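You operate a simulated robot arm through the tools that you are given. There is no shell and no other tool.

You are at the controls of a simulated robot arm. One attempt, no reset.

TASK
Put things in order on the clear end of the repair bench. At the end: the yellow nut driver stands where the red nut driver stood; the blue torch stands where the white block stood; the red nut driver stands where the blue torch stood; the white block is on the orange saucer; whatever was shut is shut again. Leave all else as you found it, and nothing knocked over.
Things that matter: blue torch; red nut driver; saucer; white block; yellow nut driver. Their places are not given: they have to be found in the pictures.

Only the result counts: the job must be done as asked and must still hold three seconds after the hand-in. Knocking over, shifting, dropping, spilling or breaking anything else fails it.

THE ROBOT
A 6-joint arm with a two-finger parallel gripper, fixed in place. Base frame: the origin is at the foot of the arm, x ahead of it, y to its left, z up; the work surface is at about z = 760. Units: mm, degrees, N and s.
With the tool pointing down near the work surface it reaches from about 300 to 740 mm from the base axis. Its first joint turns from -66.0 to 66.0 degrees. Payload 2.45 kg.
Tool frame: the origin (TCP) lies between the finger pads and is the grasp point; the fingertips stand 24 mm ahead of it; z points along the fingers, y is the line along which they close. The gripper opens to 68 mm. The fingers are 17 mm wide and 10 mm thick; the gripper's body (40 by 70 mm) begins 41 mm behind the TCP.
Orientation is that of the tool frame in the base frame, as a unit quaternion [w, x, y, z]. With the fingers straight down and closing along the base's y, the tool's x points along the base's -x, its y along +y and its z along -z.

THE INTERFACE
- The arm moves only by the tool send_rows. Its arguments are lists of equal length, an entry for each row: "dp": the shift along the tool's x, y, z in mm, a list of three; "turn": the turn, a rotation vector about the tool's x, y, z in degrees, a list of three. In form: {"dp": [[tx, ty, tz], ...], "turn": [[rx, ry, rz], ...]}. A call has 1 to 20 rows; each row is the pose to reach, as a shift and turn from the pose commanded when the call began, along the tool's axes at that moment. "gripper" is the closure in counts, from 0 (fully open) to 255 (shut), set as the call begins (left out, the last holds). A row lasts 0.2 s, in which the tool goes at most 50 mm and 8.6 degrees; a call with a longer step from one row to the next is refused whole, and so is a gripper value outside its range. Where a pose cannot be reached the arm comes as near as it can. A force on the tool above 40 N (or 10 N above the force at the start of the call, whichever is more), or a blocked arm, ends the call early, and 0.2 s more pass. The fingers move at their own pace (about 108 mm/s each) and stop on an object; they squeeze with about 37 N. The grip force told is the motor's: it shows also when the fingers shut on nothing. Time passes only in rows, and 0.2 s behind the last, so rows that repeat a pose let the fingers close. The reply holds the time, the measured pose of the TCP, the force on the tool along the base axes, the opening and the grip force, in the units named above and with some noise, with the torque about the TCP (base axes, N m) and any sound that the robot's microphone picked up.
- Cameras (640 x 400 px; columns grow to the right, rows downward): "scene" is fixed at [160.8, 423, 1455.9]; the picture's right is [-0.74, -0.68, 0.00], its down [-0.52, 0.57, -0.64] and it looks along [0.43, -0.47, -0.77] (base axes); focal length 351 px, centre (320, 200). "wrist" rides on the gripper at [84, 11, -75] in the tool frame; the picture's right is [-0.13, 0.99, 0.00], its down [-0.60, -0.08, -0.79] and it looks along [-0.79, -0.10, 0.61] (tool axes); focal length 251 px, centre (320, 200).
- get_image(camera): a new picture of that camera. It takes no simulated time.
- measure_at(camera, pixels): for up to 12 pixels [column, row] of the newest picture of that camera ("zoom" is the newest enlarged one), the place [x, y, z] in the base frame of the surface seen there, good to about 2 mm, but the place of the scene camera against the robot may be out by one fixed shift of up to 18 mm in any direction. It takes no simulated time.
- zoom(camera, box): a new picture of the part [left, top, right, bottom] of that camera's present view, enlarged. It takes no simulated time.
- sign_off(): hands the job in; it is judged then, once.

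Open the gripper and draw the arm clear of the work before you hand the job in, unless the task says otherwise.

The tools are called after ">>>" as name(argument=value, ...) on one line, values as JSON. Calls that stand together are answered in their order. send_rows: Moves the arm, as the interface text tells. Its arguments: {"type":"object","properties":{"dp":{"type":"array"},"turn":{"type":"array"},"gripper":{"type":"number"}},"required":["dp","turn"]} The other tools are called the same way: get_image (camera) takes a picture; measure_at (camera, pixels) gives the place of the surface under pixels of a picture; zoom (camera, box) takes an enlarged picture of a part of a camera's view; sign_off () hands the job in.

At the start:

```text
time_s: 0.0
eef_pos: [436.6, 13.0, 1008.9]
tool_rot: [0.0, 0.0, 1.0, 0.0]
contact_force: [0.0, 0.9, 0.2]
wrist_torque: [-0.01, 0.01, 0.02]
finger_gap: 67.9
gripper_force: 0.1
```

scene: 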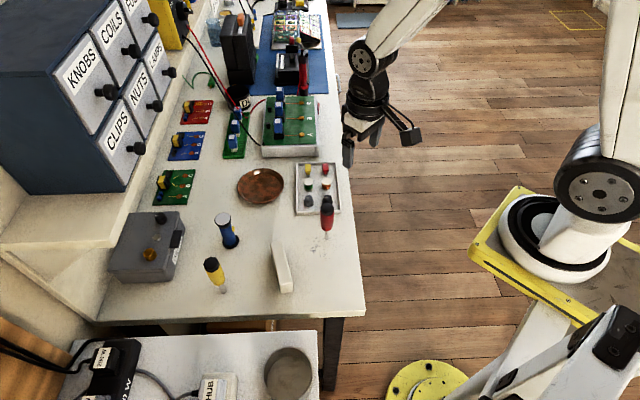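
wrist: 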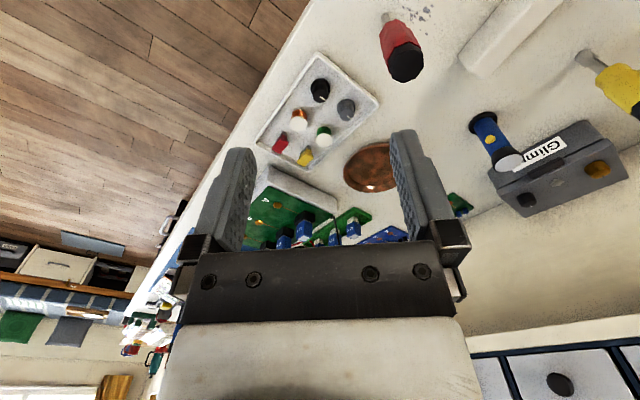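

The scene shows the yellow driver near (214,275), red driver near (327,213), blue torch near (228,232), white block near (282,268), saucer near (260,186). I take enlarged pictures to see details.

>>> zoom(camera="scene", box=[100, 150, 360, 312])

>>> get_image(camera="wrist")

>>> get_image(camera="scene")

```text
2.46 times, centred on (230, 231) of scene
```

zoom: 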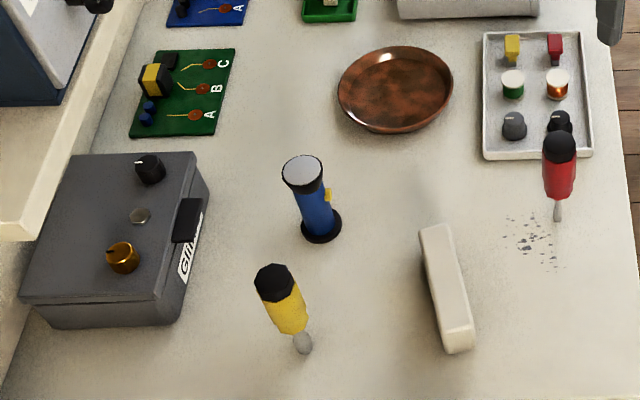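

```text
taken
```

wrist: 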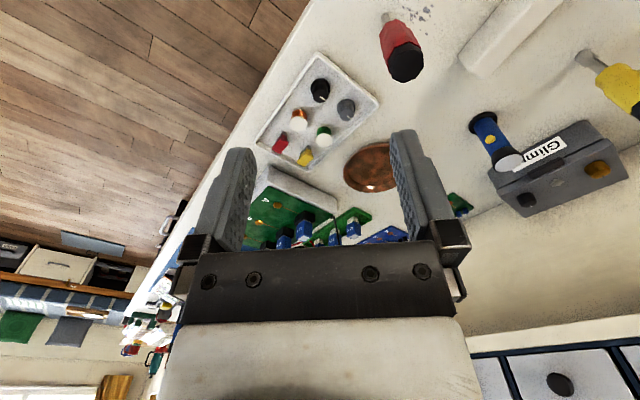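

```text
taken
```

scene: 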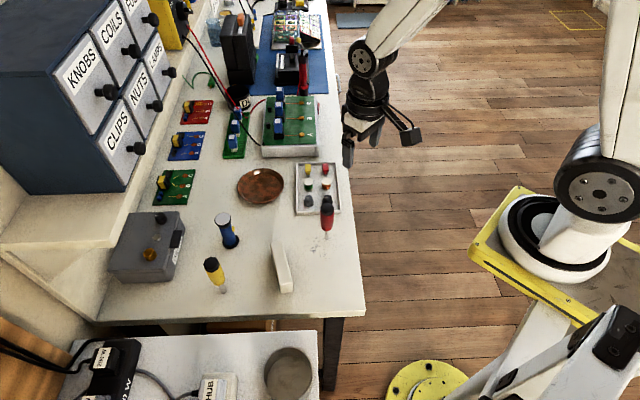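

The zoomed scene shows all five objects clearly: torch top (302,170), yellow driver top (274,280) and tip (303,345), red top (560,148) and tip (558,215), block (445,285), saucer (395,88). I measure these in the zoom.

>>> measure_at(camera="zoom", pixels=[[302, 170], [320, 232], [330, 195], [272, 280], [290, 318], [304, 345], [560, 146], [558, 180], [558, 215], [395, 90], [344, 88], [451, 88]])

>>> measure_at(camera="zoom", pixels=[[434, 230], [457, 334], [421, 232], [452, 226], [446, 350], [474, 340], [392, 50], [385, 132], [395, 115], [350, 200], [380, 300], [520, 300]])

```text
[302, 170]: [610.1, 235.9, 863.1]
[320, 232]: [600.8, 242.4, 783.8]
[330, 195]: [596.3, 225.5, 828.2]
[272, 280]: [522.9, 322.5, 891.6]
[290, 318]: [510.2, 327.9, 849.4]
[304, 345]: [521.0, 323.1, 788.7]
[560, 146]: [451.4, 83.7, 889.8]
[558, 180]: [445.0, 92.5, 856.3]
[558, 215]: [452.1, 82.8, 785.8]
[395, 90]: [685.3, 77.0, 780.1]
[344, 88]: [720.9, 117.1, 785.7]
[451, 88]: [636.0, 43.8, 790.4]
```

```text
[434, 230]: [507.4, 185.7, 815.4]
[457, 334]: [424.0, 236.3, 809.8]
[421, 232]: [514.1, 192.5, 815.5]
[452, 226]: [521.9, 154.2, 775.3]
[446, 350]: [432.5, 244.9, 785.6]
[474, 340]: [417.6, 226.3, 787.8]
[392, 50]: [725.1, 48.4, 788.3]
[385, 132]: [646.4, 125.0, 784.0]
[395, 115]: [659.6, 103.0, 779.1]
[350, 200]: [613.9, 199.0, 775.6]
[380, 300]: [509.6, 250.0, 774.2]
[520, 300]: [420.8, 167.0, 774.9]
```

The scene camera reads the table at z≈775 where it should be ≈760, so it's offset. I measure the same things through the wrist camera: torch cap (509,161), red top (405,63), saucer (372,165), block (500,40), and table points.

>>> measure_at(camera="wrist", pixels=[[509, 161], [485, 124], [405, 65], [395, 35], [388, 15], [372, 165], [500, 35], [440, 110], [450, 20], [580, 60], [634, 95], [600, 75]])

>>> zoom(camera="wrist", box=[330, 0, 640, 194])

```text
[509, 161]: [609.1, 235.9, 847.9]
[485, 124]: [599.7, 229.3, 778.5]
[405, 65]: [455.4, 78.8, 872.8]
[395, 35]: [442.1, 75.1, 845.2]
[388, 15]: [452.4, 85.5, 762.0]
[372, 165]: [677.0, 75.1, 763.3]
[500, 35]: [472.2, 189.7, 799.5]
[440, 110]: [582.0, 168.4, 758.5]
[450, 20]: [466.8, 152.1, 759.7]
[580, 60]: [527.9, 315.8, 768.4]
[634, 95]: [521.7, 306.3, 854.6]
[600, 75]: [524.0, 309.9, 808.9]
```

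```text
2.06 times, centred on (485, 97) of wrist
```

zoom: 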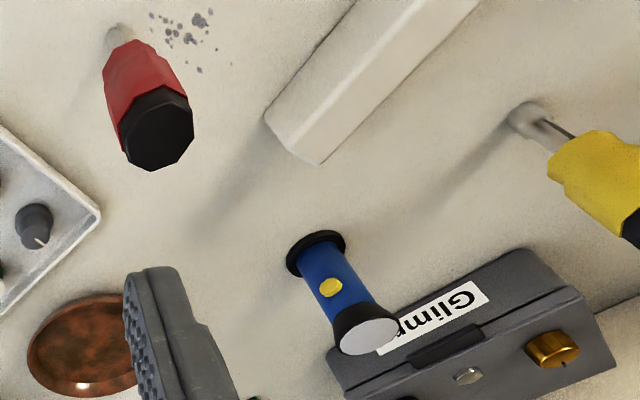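

The wrist camera confirms the real table at z≈760 and the scene camera about 15 mm high. I move the hand sideways and back to about (380,200,1010) for a better wrist view of all objects.

>>> send_rows(dp=[[14, 45, 0], [28, 90, 0], [42, 135, 0], [56, 180, 0], [56, 187, 0]], turn=[[0, 0, 0], [0, 0, 0], [0, 0, 0], [0, 0, 0], [0, 0, 0]])

>>> get_image(camera="wrist")

```text
time_s: 1.2
eef_pos: [380.2, 200.1, 1009.5]
tool_rot: [0.0, 0.0, 1.0, 0.0]
contact_force: [0.8, 0.2, 0.2]
wrist_torque: [-0.01, 0.0, 0.04]
finger_gap: 68.0
gripper_force: 0.0
```

```text
taken
```

wrist: 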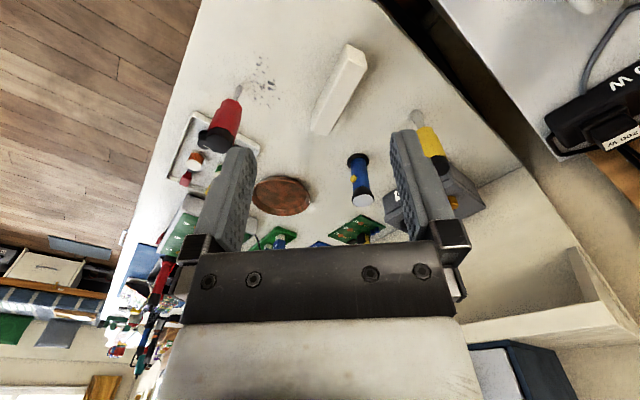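

All five are in view now: block (340,90), red (225,125), torch (360,180), yellow (430,140), saucer (281,196). I zoom for precise edges.

>>> zoom(camera="wrist", box=[180, 30, 500, 230])

```text
2.00 times, centred on (340, 130) of wrist
```

zoom: 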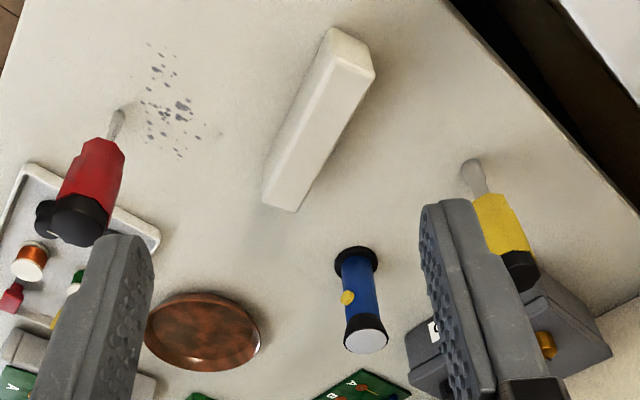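

I measure corners of the block, saucer rim, torch and driver points in this zoom.

>>> measure_at(camera="zoom", pixels=[[330, 62], [370, 78], [296, 207], [266, 200], [328, 32], [345, 30], [373, 66], [318, 130], [270, 180], [290, 195], [340, 68], [355, 100]])

>>> measure_at(camera="zoom", pixels=[[148, 328], [259, 335], [205, 294], [200, 369], [205, 335], [366, 341], [355, 252], [357, 285], [473, 168], [500, 215], [116, 115], [97, 165]])

```text
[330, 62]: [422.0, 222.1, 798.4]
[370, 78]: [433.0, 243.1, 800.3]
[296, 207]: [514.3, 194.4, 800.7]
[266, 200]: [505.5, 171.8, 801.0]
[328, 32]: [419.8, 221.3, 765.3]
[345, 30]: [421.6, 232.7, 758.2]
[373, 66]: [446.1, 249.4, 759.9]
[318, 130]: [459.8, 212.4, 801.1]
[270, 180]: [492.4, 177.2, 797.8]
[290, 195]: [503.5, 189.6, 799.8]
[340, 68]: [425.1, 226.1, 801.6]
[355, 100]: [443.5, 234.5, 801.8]
```

```text
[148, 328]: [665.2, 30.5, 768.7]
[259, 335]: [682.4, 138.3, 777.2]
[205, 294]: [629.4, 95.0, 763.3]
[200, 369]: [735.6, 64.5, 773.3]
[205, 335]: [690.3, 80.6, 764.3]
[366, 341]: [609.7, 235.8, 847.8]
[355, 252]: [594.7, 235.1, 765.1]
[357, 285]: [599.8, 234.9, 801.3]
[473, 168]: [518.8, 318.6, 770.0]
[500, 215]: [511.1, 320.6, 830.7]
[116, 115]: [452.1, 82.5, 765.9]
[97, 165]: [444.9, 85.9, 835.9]
```

The block's top corners (422,222),(433,243),(514,194),(506,172) give centre ≈(468.7,208), long axis at −31°, about 25 mm wide, 40 high; saucer centre ≈(682,84). I move above the block with a 31° yaw so the fingers close across it.

>>> send_rows(dp=[[-15, 1.3, 18], [-30, 2.6, 36], [-45, 4, 55], [-60, 5.3, 73], [-75, 6.6, 91], [-88.5, 8, 99.5], [-88.5, 8, 99.5]], turn=[[0, 0, 5.2], [0, 0, 10.4], [0, 0, 15.6], [0, 0, 20.8], [0, 0, 26], [0, 0, 31], [0, 0, 31]])

>>> get_image(camera="wrist")

>>> get_image(camera="scene")

```text
time_s: 2.8
eef_pos: [470.9, 208.6, 912.2]
tool_rot: [0.0, 0.268, 0.963, 0.0]
contact_force: [-0.1, 0.4, -0.6]
wrist_torque: [0.0, 0.01, -0.02]
finger_gap: 68.1
gripper_force: 0.1
```

```text
taken
```

wrist: 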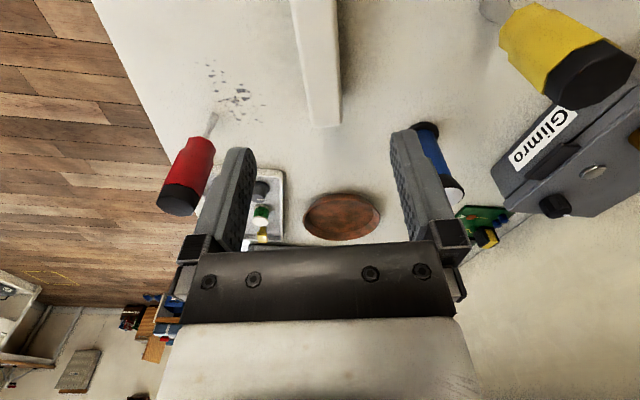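

```text
taken
```

scene: 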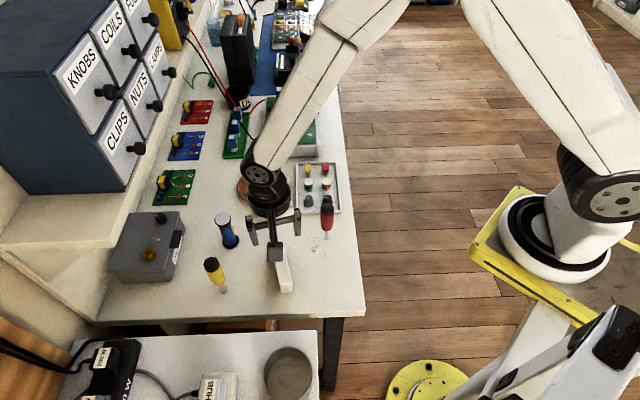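

The hand is above the block, its far end visible at (325,124). I measure its far corners and side edges from here to confirm the centre line.

>>> measure_at(camera="wrist", pixels=[[312, 122], [336, 120], [303, 60], [332, 60], [298, 20], [330, 20], [325, 90], [216, 112], [190, 155], [182, 195], [427, 135], [500, 15]])

>>> zoom(camera="wrist", box=[240, 0, 440, 125])

```text
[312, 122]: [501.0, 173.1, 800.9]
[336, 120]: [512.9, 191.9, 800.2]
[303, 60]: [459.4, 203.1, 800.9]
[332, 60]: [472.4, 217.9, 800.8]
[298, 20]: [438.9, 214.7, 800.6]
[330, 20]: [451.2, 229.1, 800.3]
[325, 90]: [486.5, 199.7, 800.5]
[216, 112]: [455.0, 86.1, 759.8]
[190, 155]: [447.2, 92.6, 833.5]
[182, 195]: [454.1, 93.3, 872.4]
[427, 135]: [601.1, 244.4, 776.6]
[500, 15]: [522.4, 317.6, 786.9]
```

```text
3.20 times, centred on (340, 62) of wrist
```

zoom: 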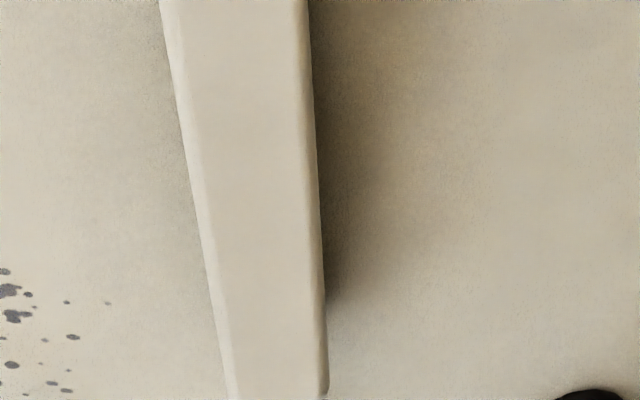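

Centre line and −31° direction are confirmed. I descend straight to about z=792 with fingers open.

>>> send_rows(dp=[[0, 0, 30], [0, 0, 60], [0, 0, 90], [0, 0, 110], [0, 0, 118], [0, 0, 118]], turn=[[0, 0, 0], [0, 0, 0], [0, 0, 0], [0, 0, 0], [0, 0, 0], [0, 0, 0]])

>>> get_image(camera="wrist")

```text
time_s: 4.2
eef_pos: [468.8, 207.8, 791.9]
tool_rot: [0.0, 0.267, 0.964, 0.001]
contact_force: [0.2, -0.4, 0.2]
wrist_torque: [0.03, 0.0, 0.01]
finger_gap: 68.0
gripper_force: 0.2
```

```text
taken
```

wrist: 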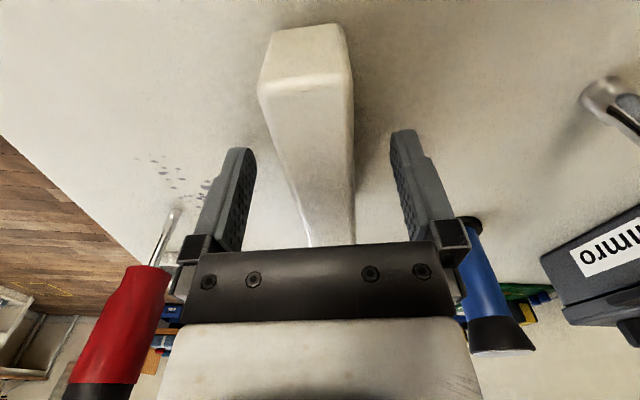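

The pose is exact (468.8,207.8,791.9) and the block lies centrally between the fingers. I close the gripper.

>>> send_rows(dp=[[0, 0, 0], [0, 0, 0], [0, 0, 0]], turn=[[0, 0, 0], [0, 0, 0], [0, 0, 0]], gripper=255)

```text
time_s: 5.0
eef_pos: [469.0, 208.3, 792.3]
tool_rot: [0.0, 0.267, 0.964, 0.0]
contact_force: [0.5, 0.0, 0.4]
wrist_torque: [-0.02, -0.03, 0.01]
finger_gap: 27.2
gripper_force: 36.9
```

The grip holds at 27.2 mm with 37 N. I lift straight up to about z=932.

>>> send_rows(dp=[[0, 0, -10], [0, 0, -40], [0, 0, -80], [0, 0, -120], [0, 0, -140], [0, 0, -140]], turn=[[0, 0, 0], [0, 0, 0], [0, 0, 0], [0, 0, 0], [0, 0, 0], [0, 0, 0]])

>>> get_image(camera="wrist")

>>> get_image(camera="scene")

```text
time_s: 6.4
eef_pos: [470.6, 206.0, 933.1]
tool_rot: [-0.001, 0.268, 0.964, 0.0]
contact_force: [-0.2, -0.5, -1.2]
wrist_torque: [0.02, 0.01, 0.03]
finger_gap: 27.2
gripper_force: 37.3
```

```text
taken
```

wrist: 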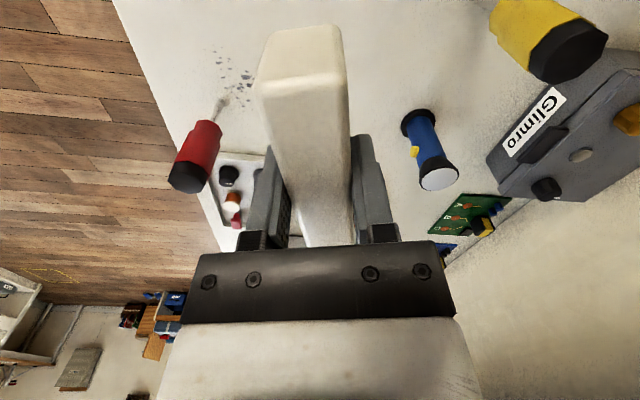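

```text
taken
```

scene: 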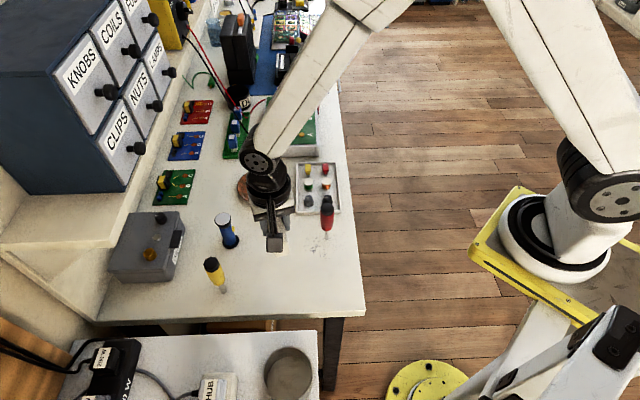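

Block is held cleanly and the way to the saucer is clear. I carry it level to above the saucer centre (681.7, 83.7).

>>> send_rows(dp=[[-20, 0.3, 0], [-55, 0.7, 0], [-95, 1.2, 0], [-135, 1.7, 0], [-175, 2.2, 0], [-210, 2.6, 0], [-235, 3, 0], [-246.6, 3.1, 0], [-246.6, 3.1, 0], [-246.6, 3.1, 0]], turn=[[0, 0, 0], [0, 0, 0], [0, 0, 0], [0, 0, 0], [0, 0, 0], [0, 0, 0], [0, 0, 0], [0, 0, 0], [0, 0, 0], [0, 0, 0]])

>>> get_image(camera="scene")

>>> get_image(camera="wrist")

```text
time_s: 8.6
eef_pos: [681.5, 85.6, 935.7]
tool_rot: [0.0, 0.268, 0.964, 0.0]
contact_force: [0.3, 0.0, -0.6]
wrist_torque: [0.0, 0.0, 0.0]
finger_gap: 27.3
gripper_force: 36.9
```

```text
taken
```

scene: 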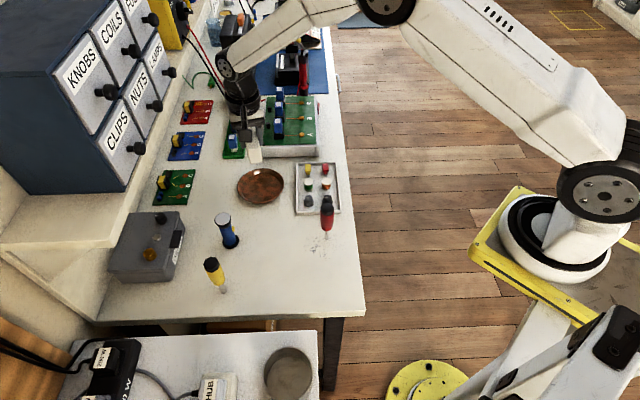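

```text
taken
```

wrist: 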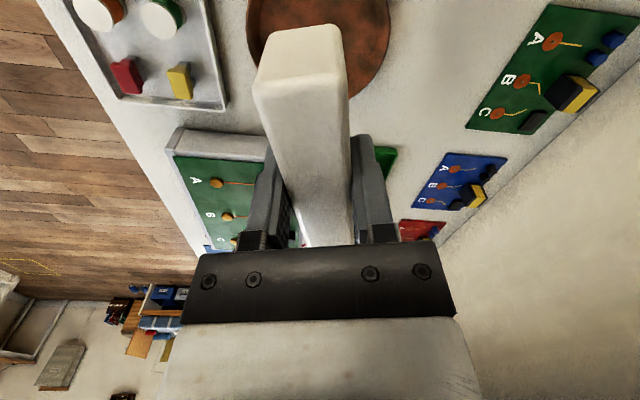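

From here the wrist sees the saucer around (320,45) behind the block. I measure rim points to refine its centre before lowering.

>>> zoom(camera="wrist", box=[220, 0, 420, 125])

>>> zoom(camera="scene", box=[200, 100, 360, 200])

```text
3.20 times, centred on (320, 62) of wrist
```

zoom: 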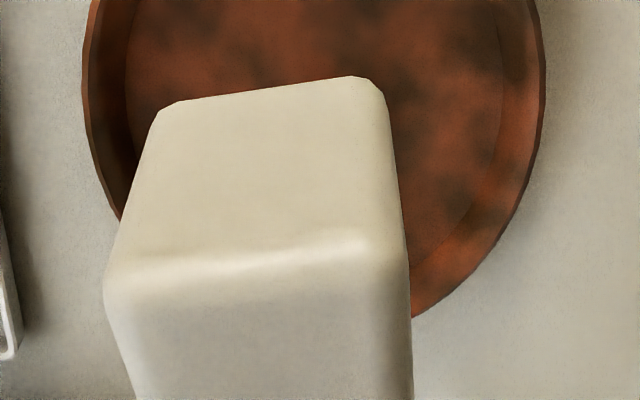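

```text
4.00 times, centred on (280, 150) of scene
```

zoom: 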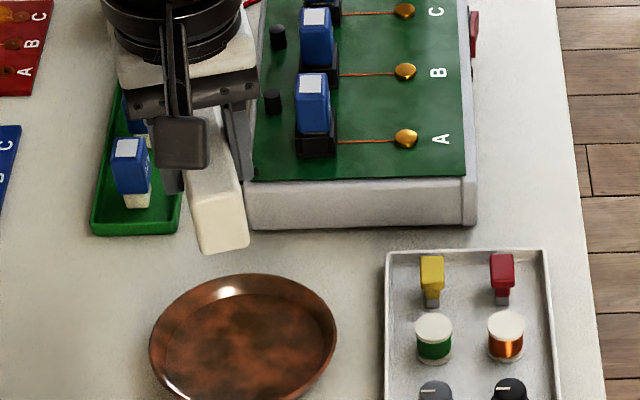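

I measure the white box and switch tops next to the path, and the saucer rim in the scene zoom.

>>> measure_at(camera="zoom", pixels=[[312, 85], [313, 17], [340, 178], [255, 178], [127, 147], [250, 222], [100, 225], [151, 345], [336, 335], [245, 275], [245, 398], [200, 240]])

>>> measure_at(camera="wrist", pixels=[[247, 20], [249, 45], [389, 15], [390, 35], [380, 65], [368, 85], [355, 94], [253, 60]])

```text
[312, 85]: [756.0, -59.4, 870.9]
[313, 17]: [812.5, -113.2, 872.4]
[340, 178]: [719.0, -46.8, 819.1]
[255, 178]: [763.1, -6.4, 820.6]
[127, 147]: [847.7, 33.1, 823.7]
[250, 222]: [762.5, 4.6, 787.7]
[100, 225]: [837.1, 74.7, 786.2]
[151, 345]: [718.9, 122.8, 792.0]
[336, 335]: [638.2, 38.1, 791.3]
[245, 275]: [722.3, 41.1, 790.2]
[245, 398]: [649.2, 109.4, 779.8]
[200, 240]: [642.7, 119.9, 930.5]
```

```text
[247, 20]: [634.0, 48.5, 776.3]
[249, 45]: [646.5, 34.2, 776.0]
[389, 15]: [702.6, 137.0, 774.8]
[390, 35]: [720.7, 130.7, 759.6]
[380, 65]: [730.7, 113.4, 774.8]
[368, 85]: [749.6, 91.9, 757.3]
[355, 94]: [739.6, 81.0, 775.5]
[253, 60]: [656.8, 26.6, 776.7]
```

The rim fit gives centre ≈(681.6,82.5), rim top z≈776, floor ≈764, flat floor radius ≈50, so the block should sit in it. I lower to about z=812 with a 1 mm correction.

>>> send_rows(dp=[[-0.4, -1.1, 20], [-0.4, -1.1, 50], [-0.4, -1.1, 80], [-0.4, -1.1, 105], [-0.4, -1.1, 120], [-0.4, -1.1, 120], [-0.4, -1.1, 120]], turn=[[0, 0, 0], [0, 0, 0], [0, 0, 0], [0, 0, 0], [0, 0, 0], [0, 0, 0], [0, 0, 0]])

>>> zoom(camera="scene", box=[200, 120, 360, 220])

>>> get_image(camera="wrist")

```text
time_s: 10.2
eef_pos: [681.4, 81.3, 813.6]
tool_rot: [0.0, 0.268, 0.964, 0.0]
contact_force: [-0.6, -0.6, -0.8]
wrist_torque: [-0.01, -0.01, -0.02]
finger_gap: 27.4
gripper_force: 37.0
```

```text
4.00 times, centred on (280, 170) of scene
```

zoom: 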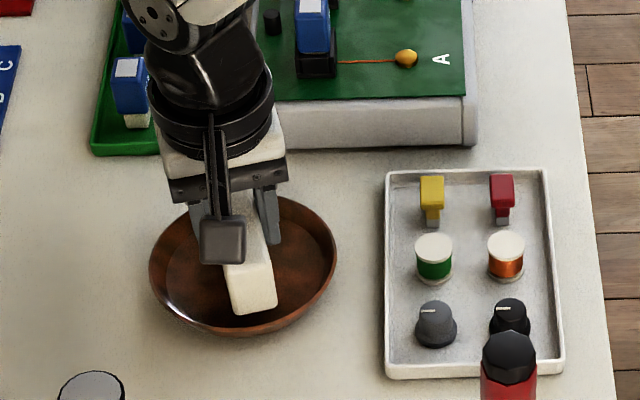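

```text
taken
```

wrist: 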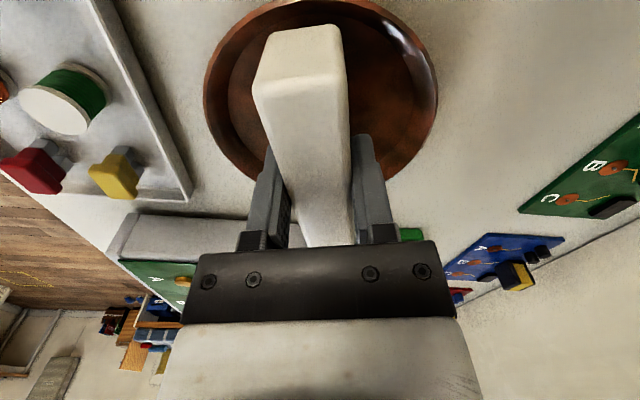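

The block hovers centrally over the saucer. I lower 10 mm, then continue in small steps while watching the force.

>>> send_rows(dp=[[0, 0, 4], [0, 0, 8], [0, 0, 10], [0, 0, 10]], turn=[[0, 0, 0], [0, 0, 0], [0, 0, 0], [0, 0, 0]])

```text
time_s: 11.2
eef_pos: [684.7, 82.1, 805.8]
tool_rot: [0.004, 0.268, 0.964, 0.001]
contact_force: [-0.2, 1.8, 29.9]
wrist_torque: [-0.22, 0.03, 0.08]
finger_gap: 27.5
gripper_force: 37.0
```

Contact: 30 N upward at z≈805.8 with nearly no torque, so both ends of the block are bearing on the saucer. I back off about 3.5 mm to relieve the pressing and look.

>>> send_rows(dp=[[0, 0, -2], [0, 0, -3.5], [0, 0, -3.5]], turn=[[0, 0, 0], [0, 0, 0], [0, 0, 0]])

>>> zoom(camera="scene", box=[200, 120, 360, 220])

>>> get_image(camera="wrist")

```text
time_s: 12.0
eef_pos: [682.6, 82.7, 807.6]
tool_rot: [0.001, 0.267, 0.964, 0.0]
contact_force: [4.6, -2.9, 14.8]
wrist_torque: [-0.4, -0.85, -0.05]
finger_gap: 27.7
gripper_force: 36.2
```

```text
4.00 times, centred on (280, 170) of scene
```

zoom: 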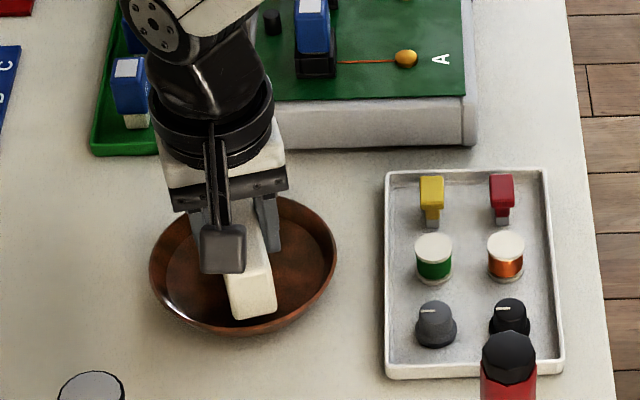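

```text
taken
```

wrist: 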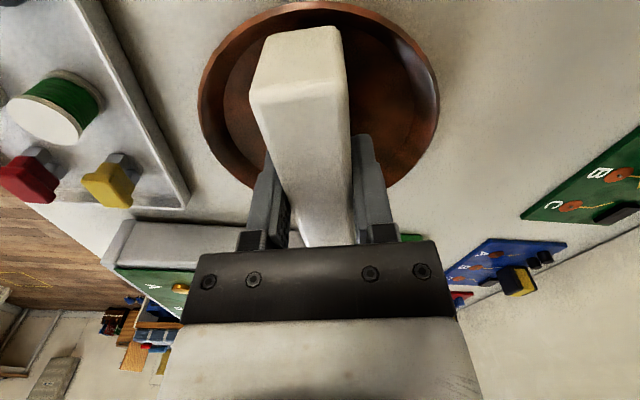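

At the relieved height the torque shows contact only at the far end (≈51 mm along the block), so the block is slightly too far out. I zoom in closer to judge centring before correcting.

>>> zoom(camera="scene", box=[230, 160, 294, 200])

>>> zoom(camera="wrist", box=[190, 0, 450, 162])

```text
10.00 times, centred on (262, 180) of scene
```

zoom: 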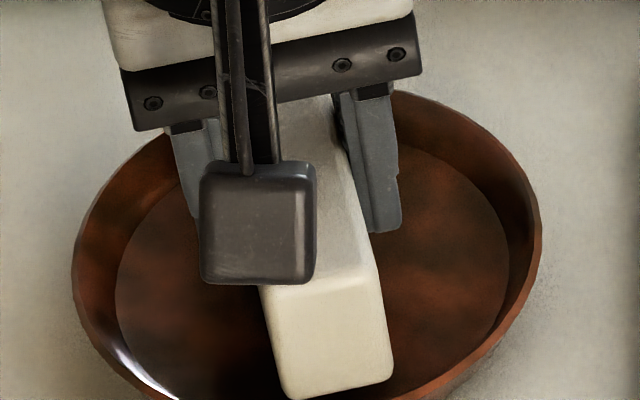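

```text
2.46 times, centred on (320, 81) of wrist
```

zoom: 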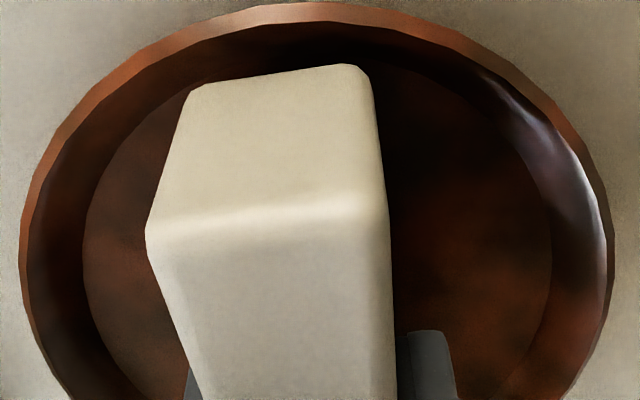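

I measure the near rim edge, floor edge and the block's near-end corners here.

>>> measure_at(camera="zoom", pixels=[[300, 8], [300, 40], [300, 30], [195, 90], [358, 70], [150, 235], [385, 215], [26, 240], [606, 240], [90, 230], [548, 230], [300, 20]])

>>> measure_at(camera="wrist", pixels=[[199, 90], [202, 120], [437, 90], [432, 120], [320, 3], [280, 9], [360, 7], [395, 30], [225, 50], [270, 40], [335, 32], [320, 45]])

```text
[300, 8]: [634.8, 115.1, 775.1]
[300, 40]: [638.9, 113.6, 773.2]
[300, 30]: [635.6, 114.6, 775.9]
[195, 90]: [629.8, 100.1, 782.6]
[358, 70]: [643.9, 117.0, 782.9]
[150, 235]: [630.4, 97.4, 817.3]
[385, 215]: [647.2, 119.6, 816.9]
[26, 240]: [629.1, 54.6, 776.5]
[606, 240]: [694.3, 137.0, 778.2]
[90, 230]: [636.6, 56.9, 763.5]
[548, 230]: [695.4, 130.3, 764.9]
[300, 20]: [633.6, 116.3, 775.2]
```

```text
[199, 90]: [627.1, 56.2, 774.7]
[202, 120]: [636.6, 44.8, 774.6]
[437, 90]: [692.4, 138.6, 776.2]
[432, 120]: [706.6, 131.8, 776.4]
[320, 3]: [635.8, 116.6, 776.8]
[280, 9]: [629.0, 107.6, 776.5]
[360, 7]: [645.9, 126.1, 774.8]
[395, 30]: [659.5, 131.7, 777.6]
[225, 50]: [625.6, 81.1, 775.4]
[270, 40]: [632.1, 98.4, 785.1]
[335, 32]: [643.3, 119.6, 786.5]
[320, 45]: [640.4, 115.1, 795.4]
```

The rim fits centre ≈(681.4,81.3) with R≈57.6; the block needs to be re-centred slightly. I lift 6 mm clear and hold to get a settled reading.

>>> send_rows(dp=[[0, 0, -3], [0, 0, -6], [0, 0, -6], [0, 0, -6], [0, 0, -6], [0, 0, -6]], turn=[[0, 0, 0], [0, 0, 0], [0, 0, 0], [0, 0, 0], [0, 0, 0], [0, 0, 0]])

>>> get_image(camera="wrist")

>>> zoom(camera="scene", box=[230, 160, 294, 200])

```text
time_s: 13.4
eef_pos: [680.2, 82.2, 812.2]
tool_rot: [0.0, 0.267, 0.964, 0.0]
contact_force: [-0.5, 0.8, 0.0]
wrist_torque: [-0.02, -0.03, -0.02]
finger_gap: 27.1
gripper_force: 37.3
```

```text
taken
```

wrist: 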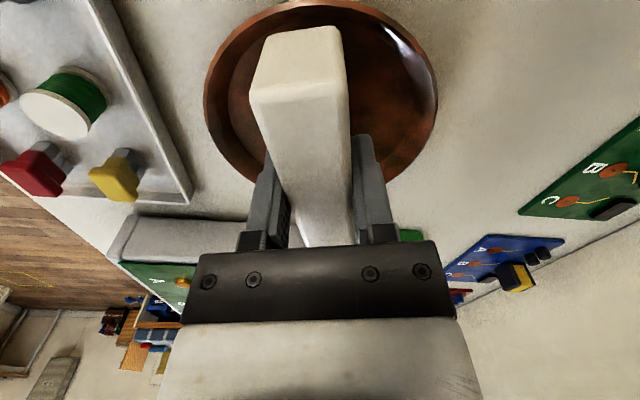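

```text
10.00 times, centred on (262, 180) of scene
```

zoom: 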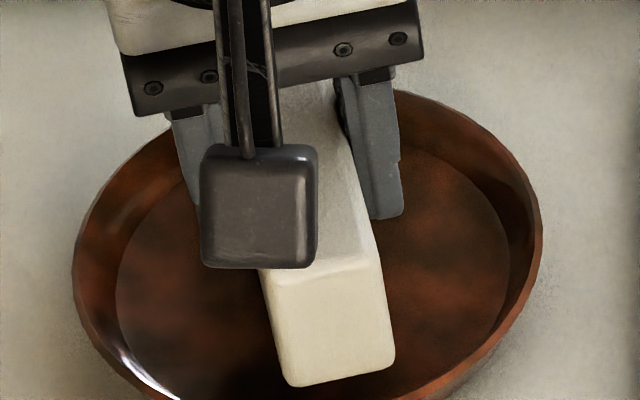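

Force is free again and the hand reads (680.2,82.2,812.2). I measure the near face of the block and rim points again to get block offset in the grip.

>>> measure_at(camera="wrist", pixels=[[270, 60], [295, 58], [320, 56], [300, 75], [300, 45], [300, 110], [204, 90], [210, 130], [436, 100], [425, 140], [300, 3], [345, 2]])

>>> measure_at(camera="zoom", pixels=[[265, 285], [378, 262], [320, 320], [320, 276], [295, 384], [390, 365], [75, 270], [542, 220], [400, 95], [500, 350], [130, 165], [340, 340]])

```text
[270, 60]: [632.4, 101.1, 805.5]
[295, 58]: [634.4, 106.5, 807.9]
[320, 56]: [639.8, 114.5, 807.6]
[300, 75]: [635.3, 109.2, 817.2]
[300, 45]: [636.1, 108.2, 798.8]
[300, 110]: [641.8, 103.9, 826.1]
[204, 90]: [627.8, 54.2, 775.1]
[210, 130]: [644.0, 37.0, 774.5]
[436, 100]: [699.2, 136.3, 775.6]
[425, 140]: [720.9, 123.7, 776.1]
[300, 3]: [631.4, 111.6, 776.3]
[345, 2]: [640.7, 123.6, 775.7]
```

```text
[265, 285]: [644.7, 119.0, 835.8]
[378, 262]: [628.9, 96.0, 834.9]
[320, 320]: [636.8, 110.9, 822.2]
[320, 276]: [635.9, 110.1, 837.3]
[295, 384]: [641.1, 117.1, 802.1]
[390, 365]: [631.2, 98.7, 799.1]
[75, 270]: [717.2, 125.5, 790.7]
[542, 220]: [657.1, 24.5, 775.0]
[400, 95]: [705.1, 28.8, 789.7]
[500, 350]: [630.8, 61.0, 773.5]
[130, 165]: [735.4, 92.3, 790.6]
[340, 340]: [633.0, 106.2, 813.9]
```

The near face seems ~52 mm from the TCP and the near top edge a bit high, so the block may be pitched in the grip. I measure along its top face.

>>> measure_at(camera="wrist", pixels=[[298, 92], [300, 100], [300, 120], [302, 140], [305, 160], [310, 180], [315, 200], [320, 220], [325, 238], [290, 150], [330, 150], [335, 200]])

>>> zoom(camera="wrist", box=[220, 0, 420, 125])

```text
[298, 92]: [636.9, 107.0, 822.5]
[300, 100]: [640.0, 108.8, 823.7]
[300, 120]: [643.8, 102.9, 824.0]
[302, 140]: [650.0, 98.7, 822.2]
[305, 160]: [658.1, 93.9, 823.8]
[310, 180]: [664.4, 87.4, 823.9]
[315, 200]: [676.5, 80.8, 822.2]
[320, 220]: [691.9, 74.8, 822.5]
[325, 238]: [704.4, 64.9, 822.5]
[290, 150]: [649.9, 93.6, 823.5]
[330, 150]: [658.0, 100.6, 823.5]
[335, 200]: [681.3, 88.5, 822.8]
```

```text
3.20 times, centred on (320, 62) of wrist
```

zoom: 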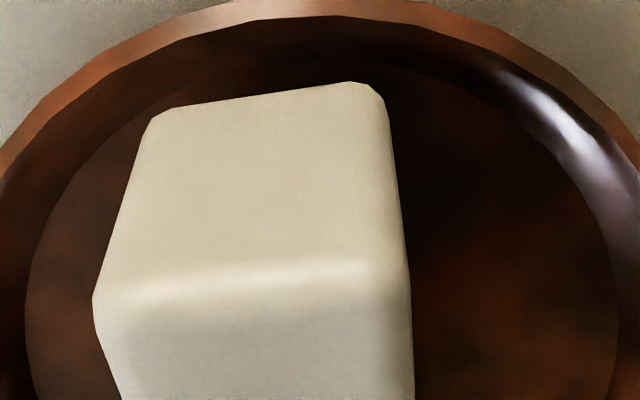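

The block top is at z≈823 (slid up ~3 mm in the grip) and pitched only ~1°, so contact at z≈776 is with the saucer's rim level. I shift 2.5 mm outward to centre the block and lower slowly to 807.

>>> send_rows(dp=[[-2.5, 0, 0], [-2.5, 0, 2], [-2.5, 0, 4.5], [-2.5, 0, 4.5], [-2.5, 0, 4.5]], turn=[[0, 0, 0], [0, 0, 0], [0, 0, 0], [0, 0, 0], [0, 0, 0]])

```text
time_s: 14.6
eef_pos: [682.5, 80.1, 807.4]
tool_rot: [0.0, 0.267, 0.964, 0.001]
contact_force: [0.2, -0.1, -0.7]
wrist_torque: [0.0, -0.03, 0.0]
finger_gap: 27.4
gripper_force: 36.6
```

No contact yet at 807.4. I lower in 1 mm steps by another 3 mm.

>>> send_rows(dp=[[0, 0, 1], [0, 0, 2], [0, 0, 3], [0, 0, 3]], turn=[[0, 0, 0], [0, 0, 0], [0, 0, 0], [0, 0, 0]])

```text
time_s: 15.6
eef_pos: [683.8, 80.9, 806.8]
tool_rot: [0.003, 0.268, 0.964, 0.001]
contact_force: [-0.5, -2.4, 18.7]
wrist_torque: [-0.64, -0.79, -0.12]
finger_gap: 27.4
gripper_force: 37.4
```

Contact at the far end again (lever ≈52 mm), so the block is really ~103 mm long and was already centred. I lift 4 mm, shift back 2.2 mm, and lower again.

>>> send_rows(dp=[[0, 0, -4], [2.2, 0, -4], [2.2, 0, -2], [2.2, 0, 0], [2.2, 0, 0.5], [2.2, 0, 0.5]], turn=[[0, 0, 0], [0, 0, 0], [0, 0, 0], [0, 0, 0], [0, 0, 0], [0, 0, 0]])

```text
time_s: 17.0
eef_pos: [680.5, 81.5, 802.5]
tool_rot: [0.002, 0.267, 0.964, 0.0]
contact_force: [-5.4, -1.3, 17.4]
wrist_torque: [0.36, 0.44, 0.04]
finger_gap: 27.7
gripper_force: 36.9
```

Now both ends bear (pressure centre between them) at z≈802.5. I relieve about 2 mm and then open the fingers partly.

>>> send_rows(dp=[[0, 0, -1], [0, 0, -2], [0, 0, -2]], turn=[[0, 0, 0], [0, 0, 0], [0, 0, 0]])

```text
time_s: 17.8
eef_pos: [680.5, 81.7, 806.5]
tool_rot: [-0.001, 0.267, 0.964, 0.0]
contact_force: [0.4, -0.3, -0.8]
wrist_torque: [-0.01, 0.02, 0.0]
finger_gap: 27.6
gripper_force: 36.9
```

The force is now zero, so the block is just clear; I lower 1 mm and open the fingers to about 46 mm.

>>> send_rows(dp=[[0, 0, 1], [0, 0, 1]], turn=[[0, 0, 0], [0, 0, 0]])

>>> send_rows(dp=[[0, 0, 0], [0, 0, 0], [0, 0, 0]], turn=[[0, 0, 0], [0, 0, 0], [0, 0, 0]], gripper=80)

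>>> get_image(camera="wrist")

>>> zoom(camera="scene", box=[230, 160, 294, 200])

```text
time_s: 18.4
eef_pos: [680.4, 82.5, 805.4]
tool_rot: [0.0, 0.267, 0.964, 0.0]
contact_force: [0.3, -0.6, -0.2]
wrist_torque: [0.02, 0.01, 0.0]
finger_gap: 27.5
gripper_force: 36.8
```

```text
time_s: 19.2
eef_pos: [680.8, 81.7, 805.6]
tool_rot: [0.0, 0.268, 0.963, 0.0]
contact_force: [-0.3, 0.3, -0.5]
wrist_torque: [-0.02, 0.03, 0.01]
finger_gap: 46.7
gripper_force: 0.0
```

```text
taken
```

wrist: 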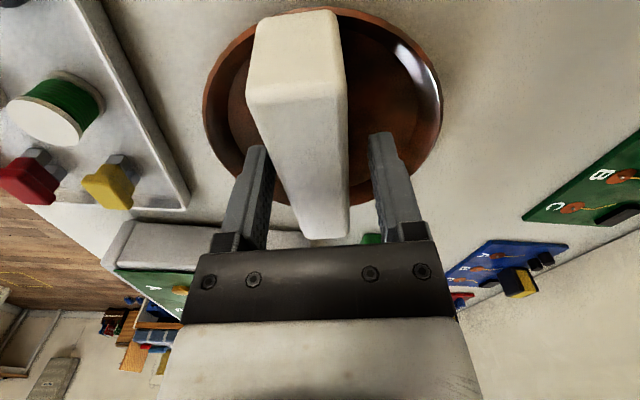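

```text
10.00 times, centred on (262, 180) of scene
```

zoom: 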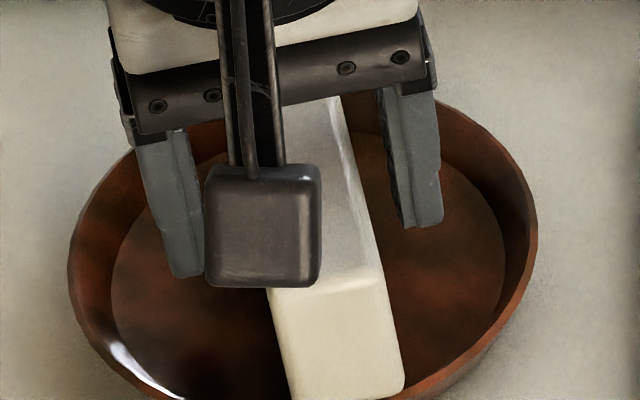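

The block has been released and sits in the saucer. I rise straight up about 110 mm to inspect it.

>>> send_rows(dp=[[0, 0, -8], [0, 0, -25], [0, 0, -60], [0, 0, -100], [0, 0, -115], [0, 0, -115]], turn=[[0, 0, 0], [0, 0, 0], [0, 0, 0], [0, 0, 0], [0, 0, 0], [0, 0, 0]])

>>> get_image(camera="wrist")

>>> zoom(camera="scene", box=[220, 150, 300, 200])

```text
time_s: 20.6
eef_pos: [680.6, 83.1, 919.8]
tool_rot: [0.0, 0.268, 0.964, 0.001]
contact_force: [0.1, -0.4, -0.4]
wrist_torque: [-0.01, -0.02, 0.04]
finger_gap: 46.7
gripper_force: 0.1
```

```text
taken
```

wrist: 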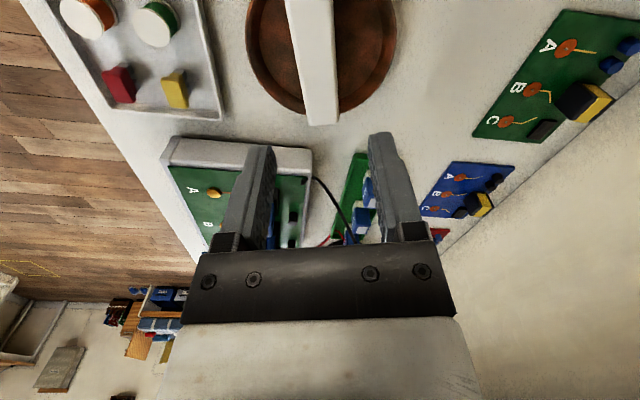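

```text
8.00 times, centred on (260, 175) of scene
```

zoom: 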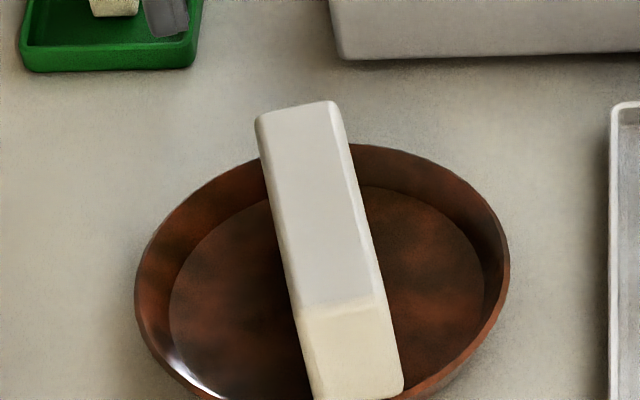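

The block now seems to lean toward the near side with its far end high on the rim. I measure its top face heights.

>>> measure_at(camera="zoom", pixels=[[264, 122], [330, 106], [298, 112], [300, 150], [312, 200], [325, 250], [335, 290], [345, 330], [355, 385], [295, 300], [380, 285], [345, 300]])

>>> measure_at(camera="wrist", pixels=[[322, 121], [320, 110], [316, 80], [312, 50], [309, 20], [308, 5], [312, 118], [335, 118], [254, 75], [290, 108], [350, 105], [384, 75]])

```text
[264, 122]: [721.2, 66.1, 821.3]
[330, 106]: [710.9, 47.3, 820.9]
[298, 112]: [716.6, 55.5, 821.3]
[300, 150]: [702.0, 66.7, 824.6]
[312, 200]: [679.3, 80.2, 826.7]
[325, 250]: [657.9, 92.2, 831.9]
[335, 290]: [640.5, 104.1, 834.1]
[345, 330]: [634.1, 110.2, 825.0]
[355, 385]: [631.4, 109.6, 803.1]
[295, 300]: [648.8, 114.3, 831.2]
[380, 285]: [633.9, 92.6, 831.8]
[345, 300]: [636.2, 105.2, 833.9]
```

```text
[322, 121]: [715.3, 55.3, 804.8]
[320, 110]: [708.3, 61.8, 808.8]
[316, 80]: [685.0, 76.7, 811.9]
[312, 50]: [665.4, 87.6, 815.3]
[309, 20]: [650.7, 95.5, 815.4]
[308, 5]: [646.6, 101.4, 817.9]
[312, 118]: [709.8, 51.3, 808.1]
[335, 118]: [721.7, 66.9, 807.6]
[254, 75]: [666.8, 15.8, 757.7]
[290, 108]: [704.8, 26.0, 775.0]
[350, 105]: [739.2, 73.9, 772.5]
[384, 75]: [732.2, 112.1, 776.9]
```

The far end rests on the saucer floor (top z≈805) while the near end sits up on the near rim (top z≈818), so it lies tilted ≈7.6°, about 3.5 mm off centre. I go back down to regrip it and seat it flat.

>>> send_rows(dp=[[0, 0, 30], [0, 0, 70], [0, 0, 100], [0, 0, 115], [0, 0, 119], [0, 0, 119]], turn=[[0, 0, 0], [0, 0, 0], [0, 0, 0], [0, 0, 0], [0, 0, 0], [0, 0, 0]])

>>> send_rows(dp=[[0, 0, 0], [0, 0, 0], [0, 0, 0]], turn=[[0, 0, 0], [0, 0, 0], [0, 0, 0]], gripper=255)

```text
time_s: 22.0
eef_pos: [680.7, 82.1, 800.2]
tool_rot: [0.0, 0.267, 0.964, 0.0]
contact_force: [0.5, 0.8, 0.3]
wrist_torque: [0.01, -0.01, -0.01]
finger_gap: 46.8
gripper_force: 0.0
```

```text
time_s: 22.8
eef_pos: [679.9, 82.3, 800.2]
tool_rot: [0.0, 0.266, 0.964, 0.001]
contact_force: [-0.2, 0.3, 0.3]
wrist_torque: [-0.02, -0.03, -0.02]
finger_gap: 27.7
gripper_force: 36.8
```

Regripped at 27.7 mm. I lift 10 mm, level the block by −7.6° about the tool y axis, and shift 3.5 mm outward.

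>>> send_rows(dp=[[0, 0, -4], [0, 0, -10], [-1.5, 0, -10], [-3.5, 0, -10], [-3.5, 0, -10], [-3.5, 0, -10]], turn=[[0, 0, 0], [0, 0, 0], [0, -3.8, 0], [0, -7.6, 0], [0, -7.6, 0], [0, -7.6, 0]])

>>> get_image(camera="wrist")

>>> zoom(camera="scene", box=[230, 160, 294, 200])

```text
time_s: 24.2
eef_pos: [684.0, 80.8, 811.6]
tool_rot: [0.064, 0.267, 0.961, -0.018]
contact_force: [0.2, 0.2, -1.1]
wrist_torque: [-0.01, 0.01, -0.02]
finger_gap: 27.5
gripper_force: 37.0
```

```text
taken
```

wrist: 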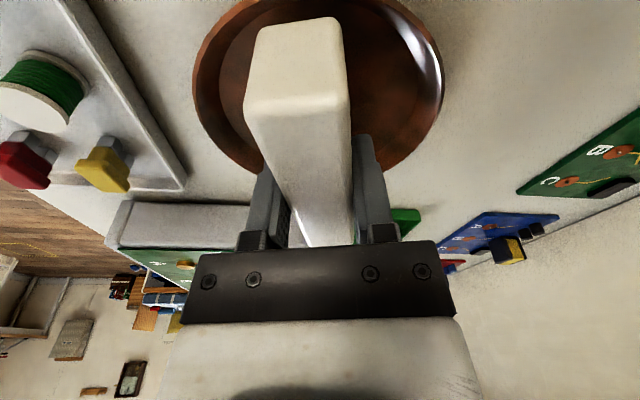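

```text
10.00 times, centred on (262, 180) of scene
```

zoom: 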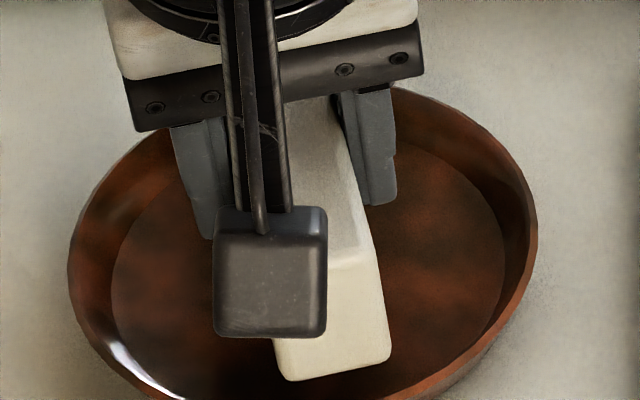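

I measure the top-face heights and near-face position of the levelled block, plus the rim, to check level and centring.

>>> measure_at(camera="wrist", pixels=[[298, 112], [300, 130], [304, 160], [310, 190], [318, 220], [325, 240], [270, 70], [295, 65], [325, 60], [300, 85], [262, 35], [330, 25]])

>>> measure_at(camera="wrist", pixels=[[193, 85], [197, 115], [215, 150], [442, 90], [436, 125], [425, 150], [230, 25], [270, 5], [380, 10], [415, 35], [210, 45], [436, 65]])

```text
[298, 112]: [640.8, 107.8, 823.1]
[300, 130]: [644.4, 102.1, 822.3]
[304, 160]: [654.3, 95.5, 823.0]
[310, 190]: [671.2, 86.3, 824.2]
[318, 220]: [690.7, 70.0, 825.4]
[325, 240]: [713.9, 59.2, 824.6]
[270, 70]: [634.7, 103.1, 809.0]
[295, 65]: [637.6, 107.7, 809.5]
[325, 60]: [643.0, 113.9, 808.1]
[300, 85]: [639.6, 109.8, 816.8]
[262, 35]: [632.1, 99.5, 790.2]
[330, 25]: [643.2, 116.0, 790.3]
```

```text
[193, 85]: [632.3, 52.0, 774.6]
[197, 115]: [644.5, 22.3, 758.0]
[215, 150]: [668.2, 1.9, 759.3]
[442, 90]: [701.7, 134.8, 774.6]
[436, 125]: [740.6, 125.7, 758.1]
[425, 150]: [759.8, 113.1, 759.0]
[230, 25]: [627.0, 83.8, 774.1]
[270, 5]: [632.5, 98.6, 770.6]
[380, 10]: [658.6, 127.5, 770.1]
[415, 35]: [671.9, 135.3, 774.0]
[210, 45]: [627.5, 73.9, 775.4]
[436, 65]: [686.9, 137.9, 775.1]
```

The block is level within ~1.2° and centred (near face 50.8 mm from saucer centre, far ≈50). I take out the last degree and lower 11 mm vertically.

>>> send_rows(dp=[[0.5, 0, 4], [1.0, 0, 8], [1.45, 0, 10.9], [1.45, 0, 10.9]], turn=[[0, 0.6, 0], [0, 1.2, 0], [0, 1.2, 0], [0, 1.2, 0]])

```text
time_s: 25.2
eef_pos: [685.9, 80.9, 805.0]
tool_rot: [0.056, 0.267, 0.962, -0.013]
contact_force: [-1.1, -2.7, 27.6]
wrist_torque: [-0.1, 0.01, 0.03]
finger_gap: 27.6
gripper_force: 36.9
```

Contact again at z≈805 with 27.6 N and almost no torque, so all corners are bearing at once. I back off the pressing by 4 mm and look at how the block sits on the rim.

>>> send_rows(dp=[[-0.3, 0, -2], [-0.55, 0, -4], [-0.55, 0, -4]], turn=[[0, 0, 0], [0, 0, 0], [0, 0, 0]])

>>> zoom(camera="wrist", box=[180, 0, 460, 175])

>>> zoom(camera="scene", box=[230, 165, 294, 205])

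```text
time_s: 26.0
eef_pos: [682.1, 79.7, 802.7]
tool_rot: [0.051, 0.266, 0.962, -0.015]
contact_force: [-1.0, -1.1, 1.2]
wrist_torque: [0.08, 0.14, 0.03]
finger_gap: 27.4
gripper_force: 36.4
```

```text
2.29 times, centred on (320, 88) of wrist
```

zoom: 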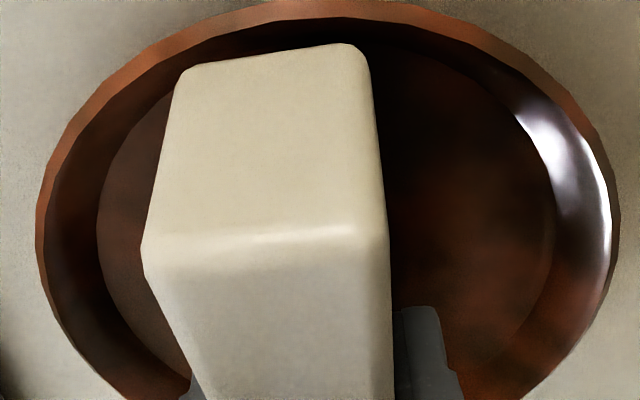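

```text
10.00 times, centred on (262, 185) of scene
```

zoom: 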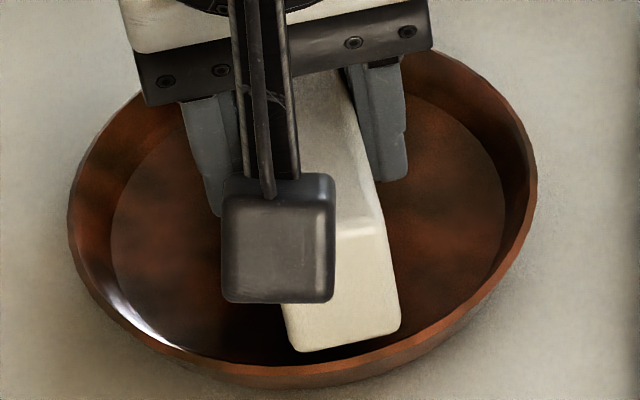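

Now force is nearly zero at z=802.7. I measure the block top heights and end positions again.

>>> get_image(camera="wrist")

>>> measure_at(camera="wrist", pixels=[[298, 115], [300, 130], [304, 160], [310, 190], [318, 220], [325, 238], [270, 70], [295, 65], [325, 60], [300, 85], [265, 34], [325, 25]])

```text
taken
```

wrist: 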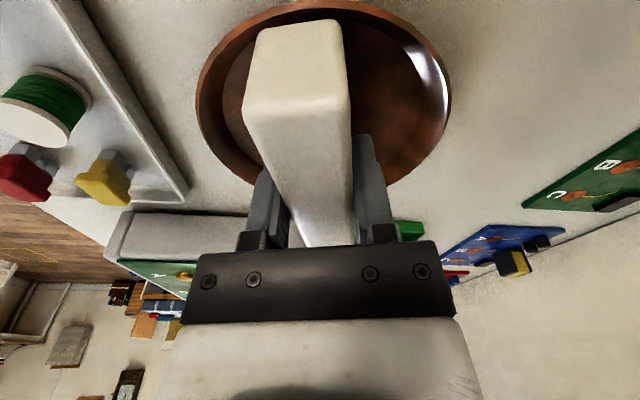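

```text
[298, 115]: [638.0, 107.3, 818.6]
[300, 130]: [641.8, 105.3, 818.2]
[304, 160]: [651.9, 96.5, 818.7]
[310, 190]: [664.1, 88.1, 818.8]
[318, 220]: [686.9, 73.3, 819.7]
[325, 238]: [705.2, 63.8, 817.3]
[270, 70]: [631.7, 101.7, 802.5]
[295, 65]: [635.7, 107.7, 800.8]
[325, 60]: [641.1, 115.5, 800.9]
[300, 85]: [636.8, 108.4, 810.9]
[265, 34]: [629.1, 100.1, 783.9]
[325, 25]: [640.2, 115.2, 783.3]
```

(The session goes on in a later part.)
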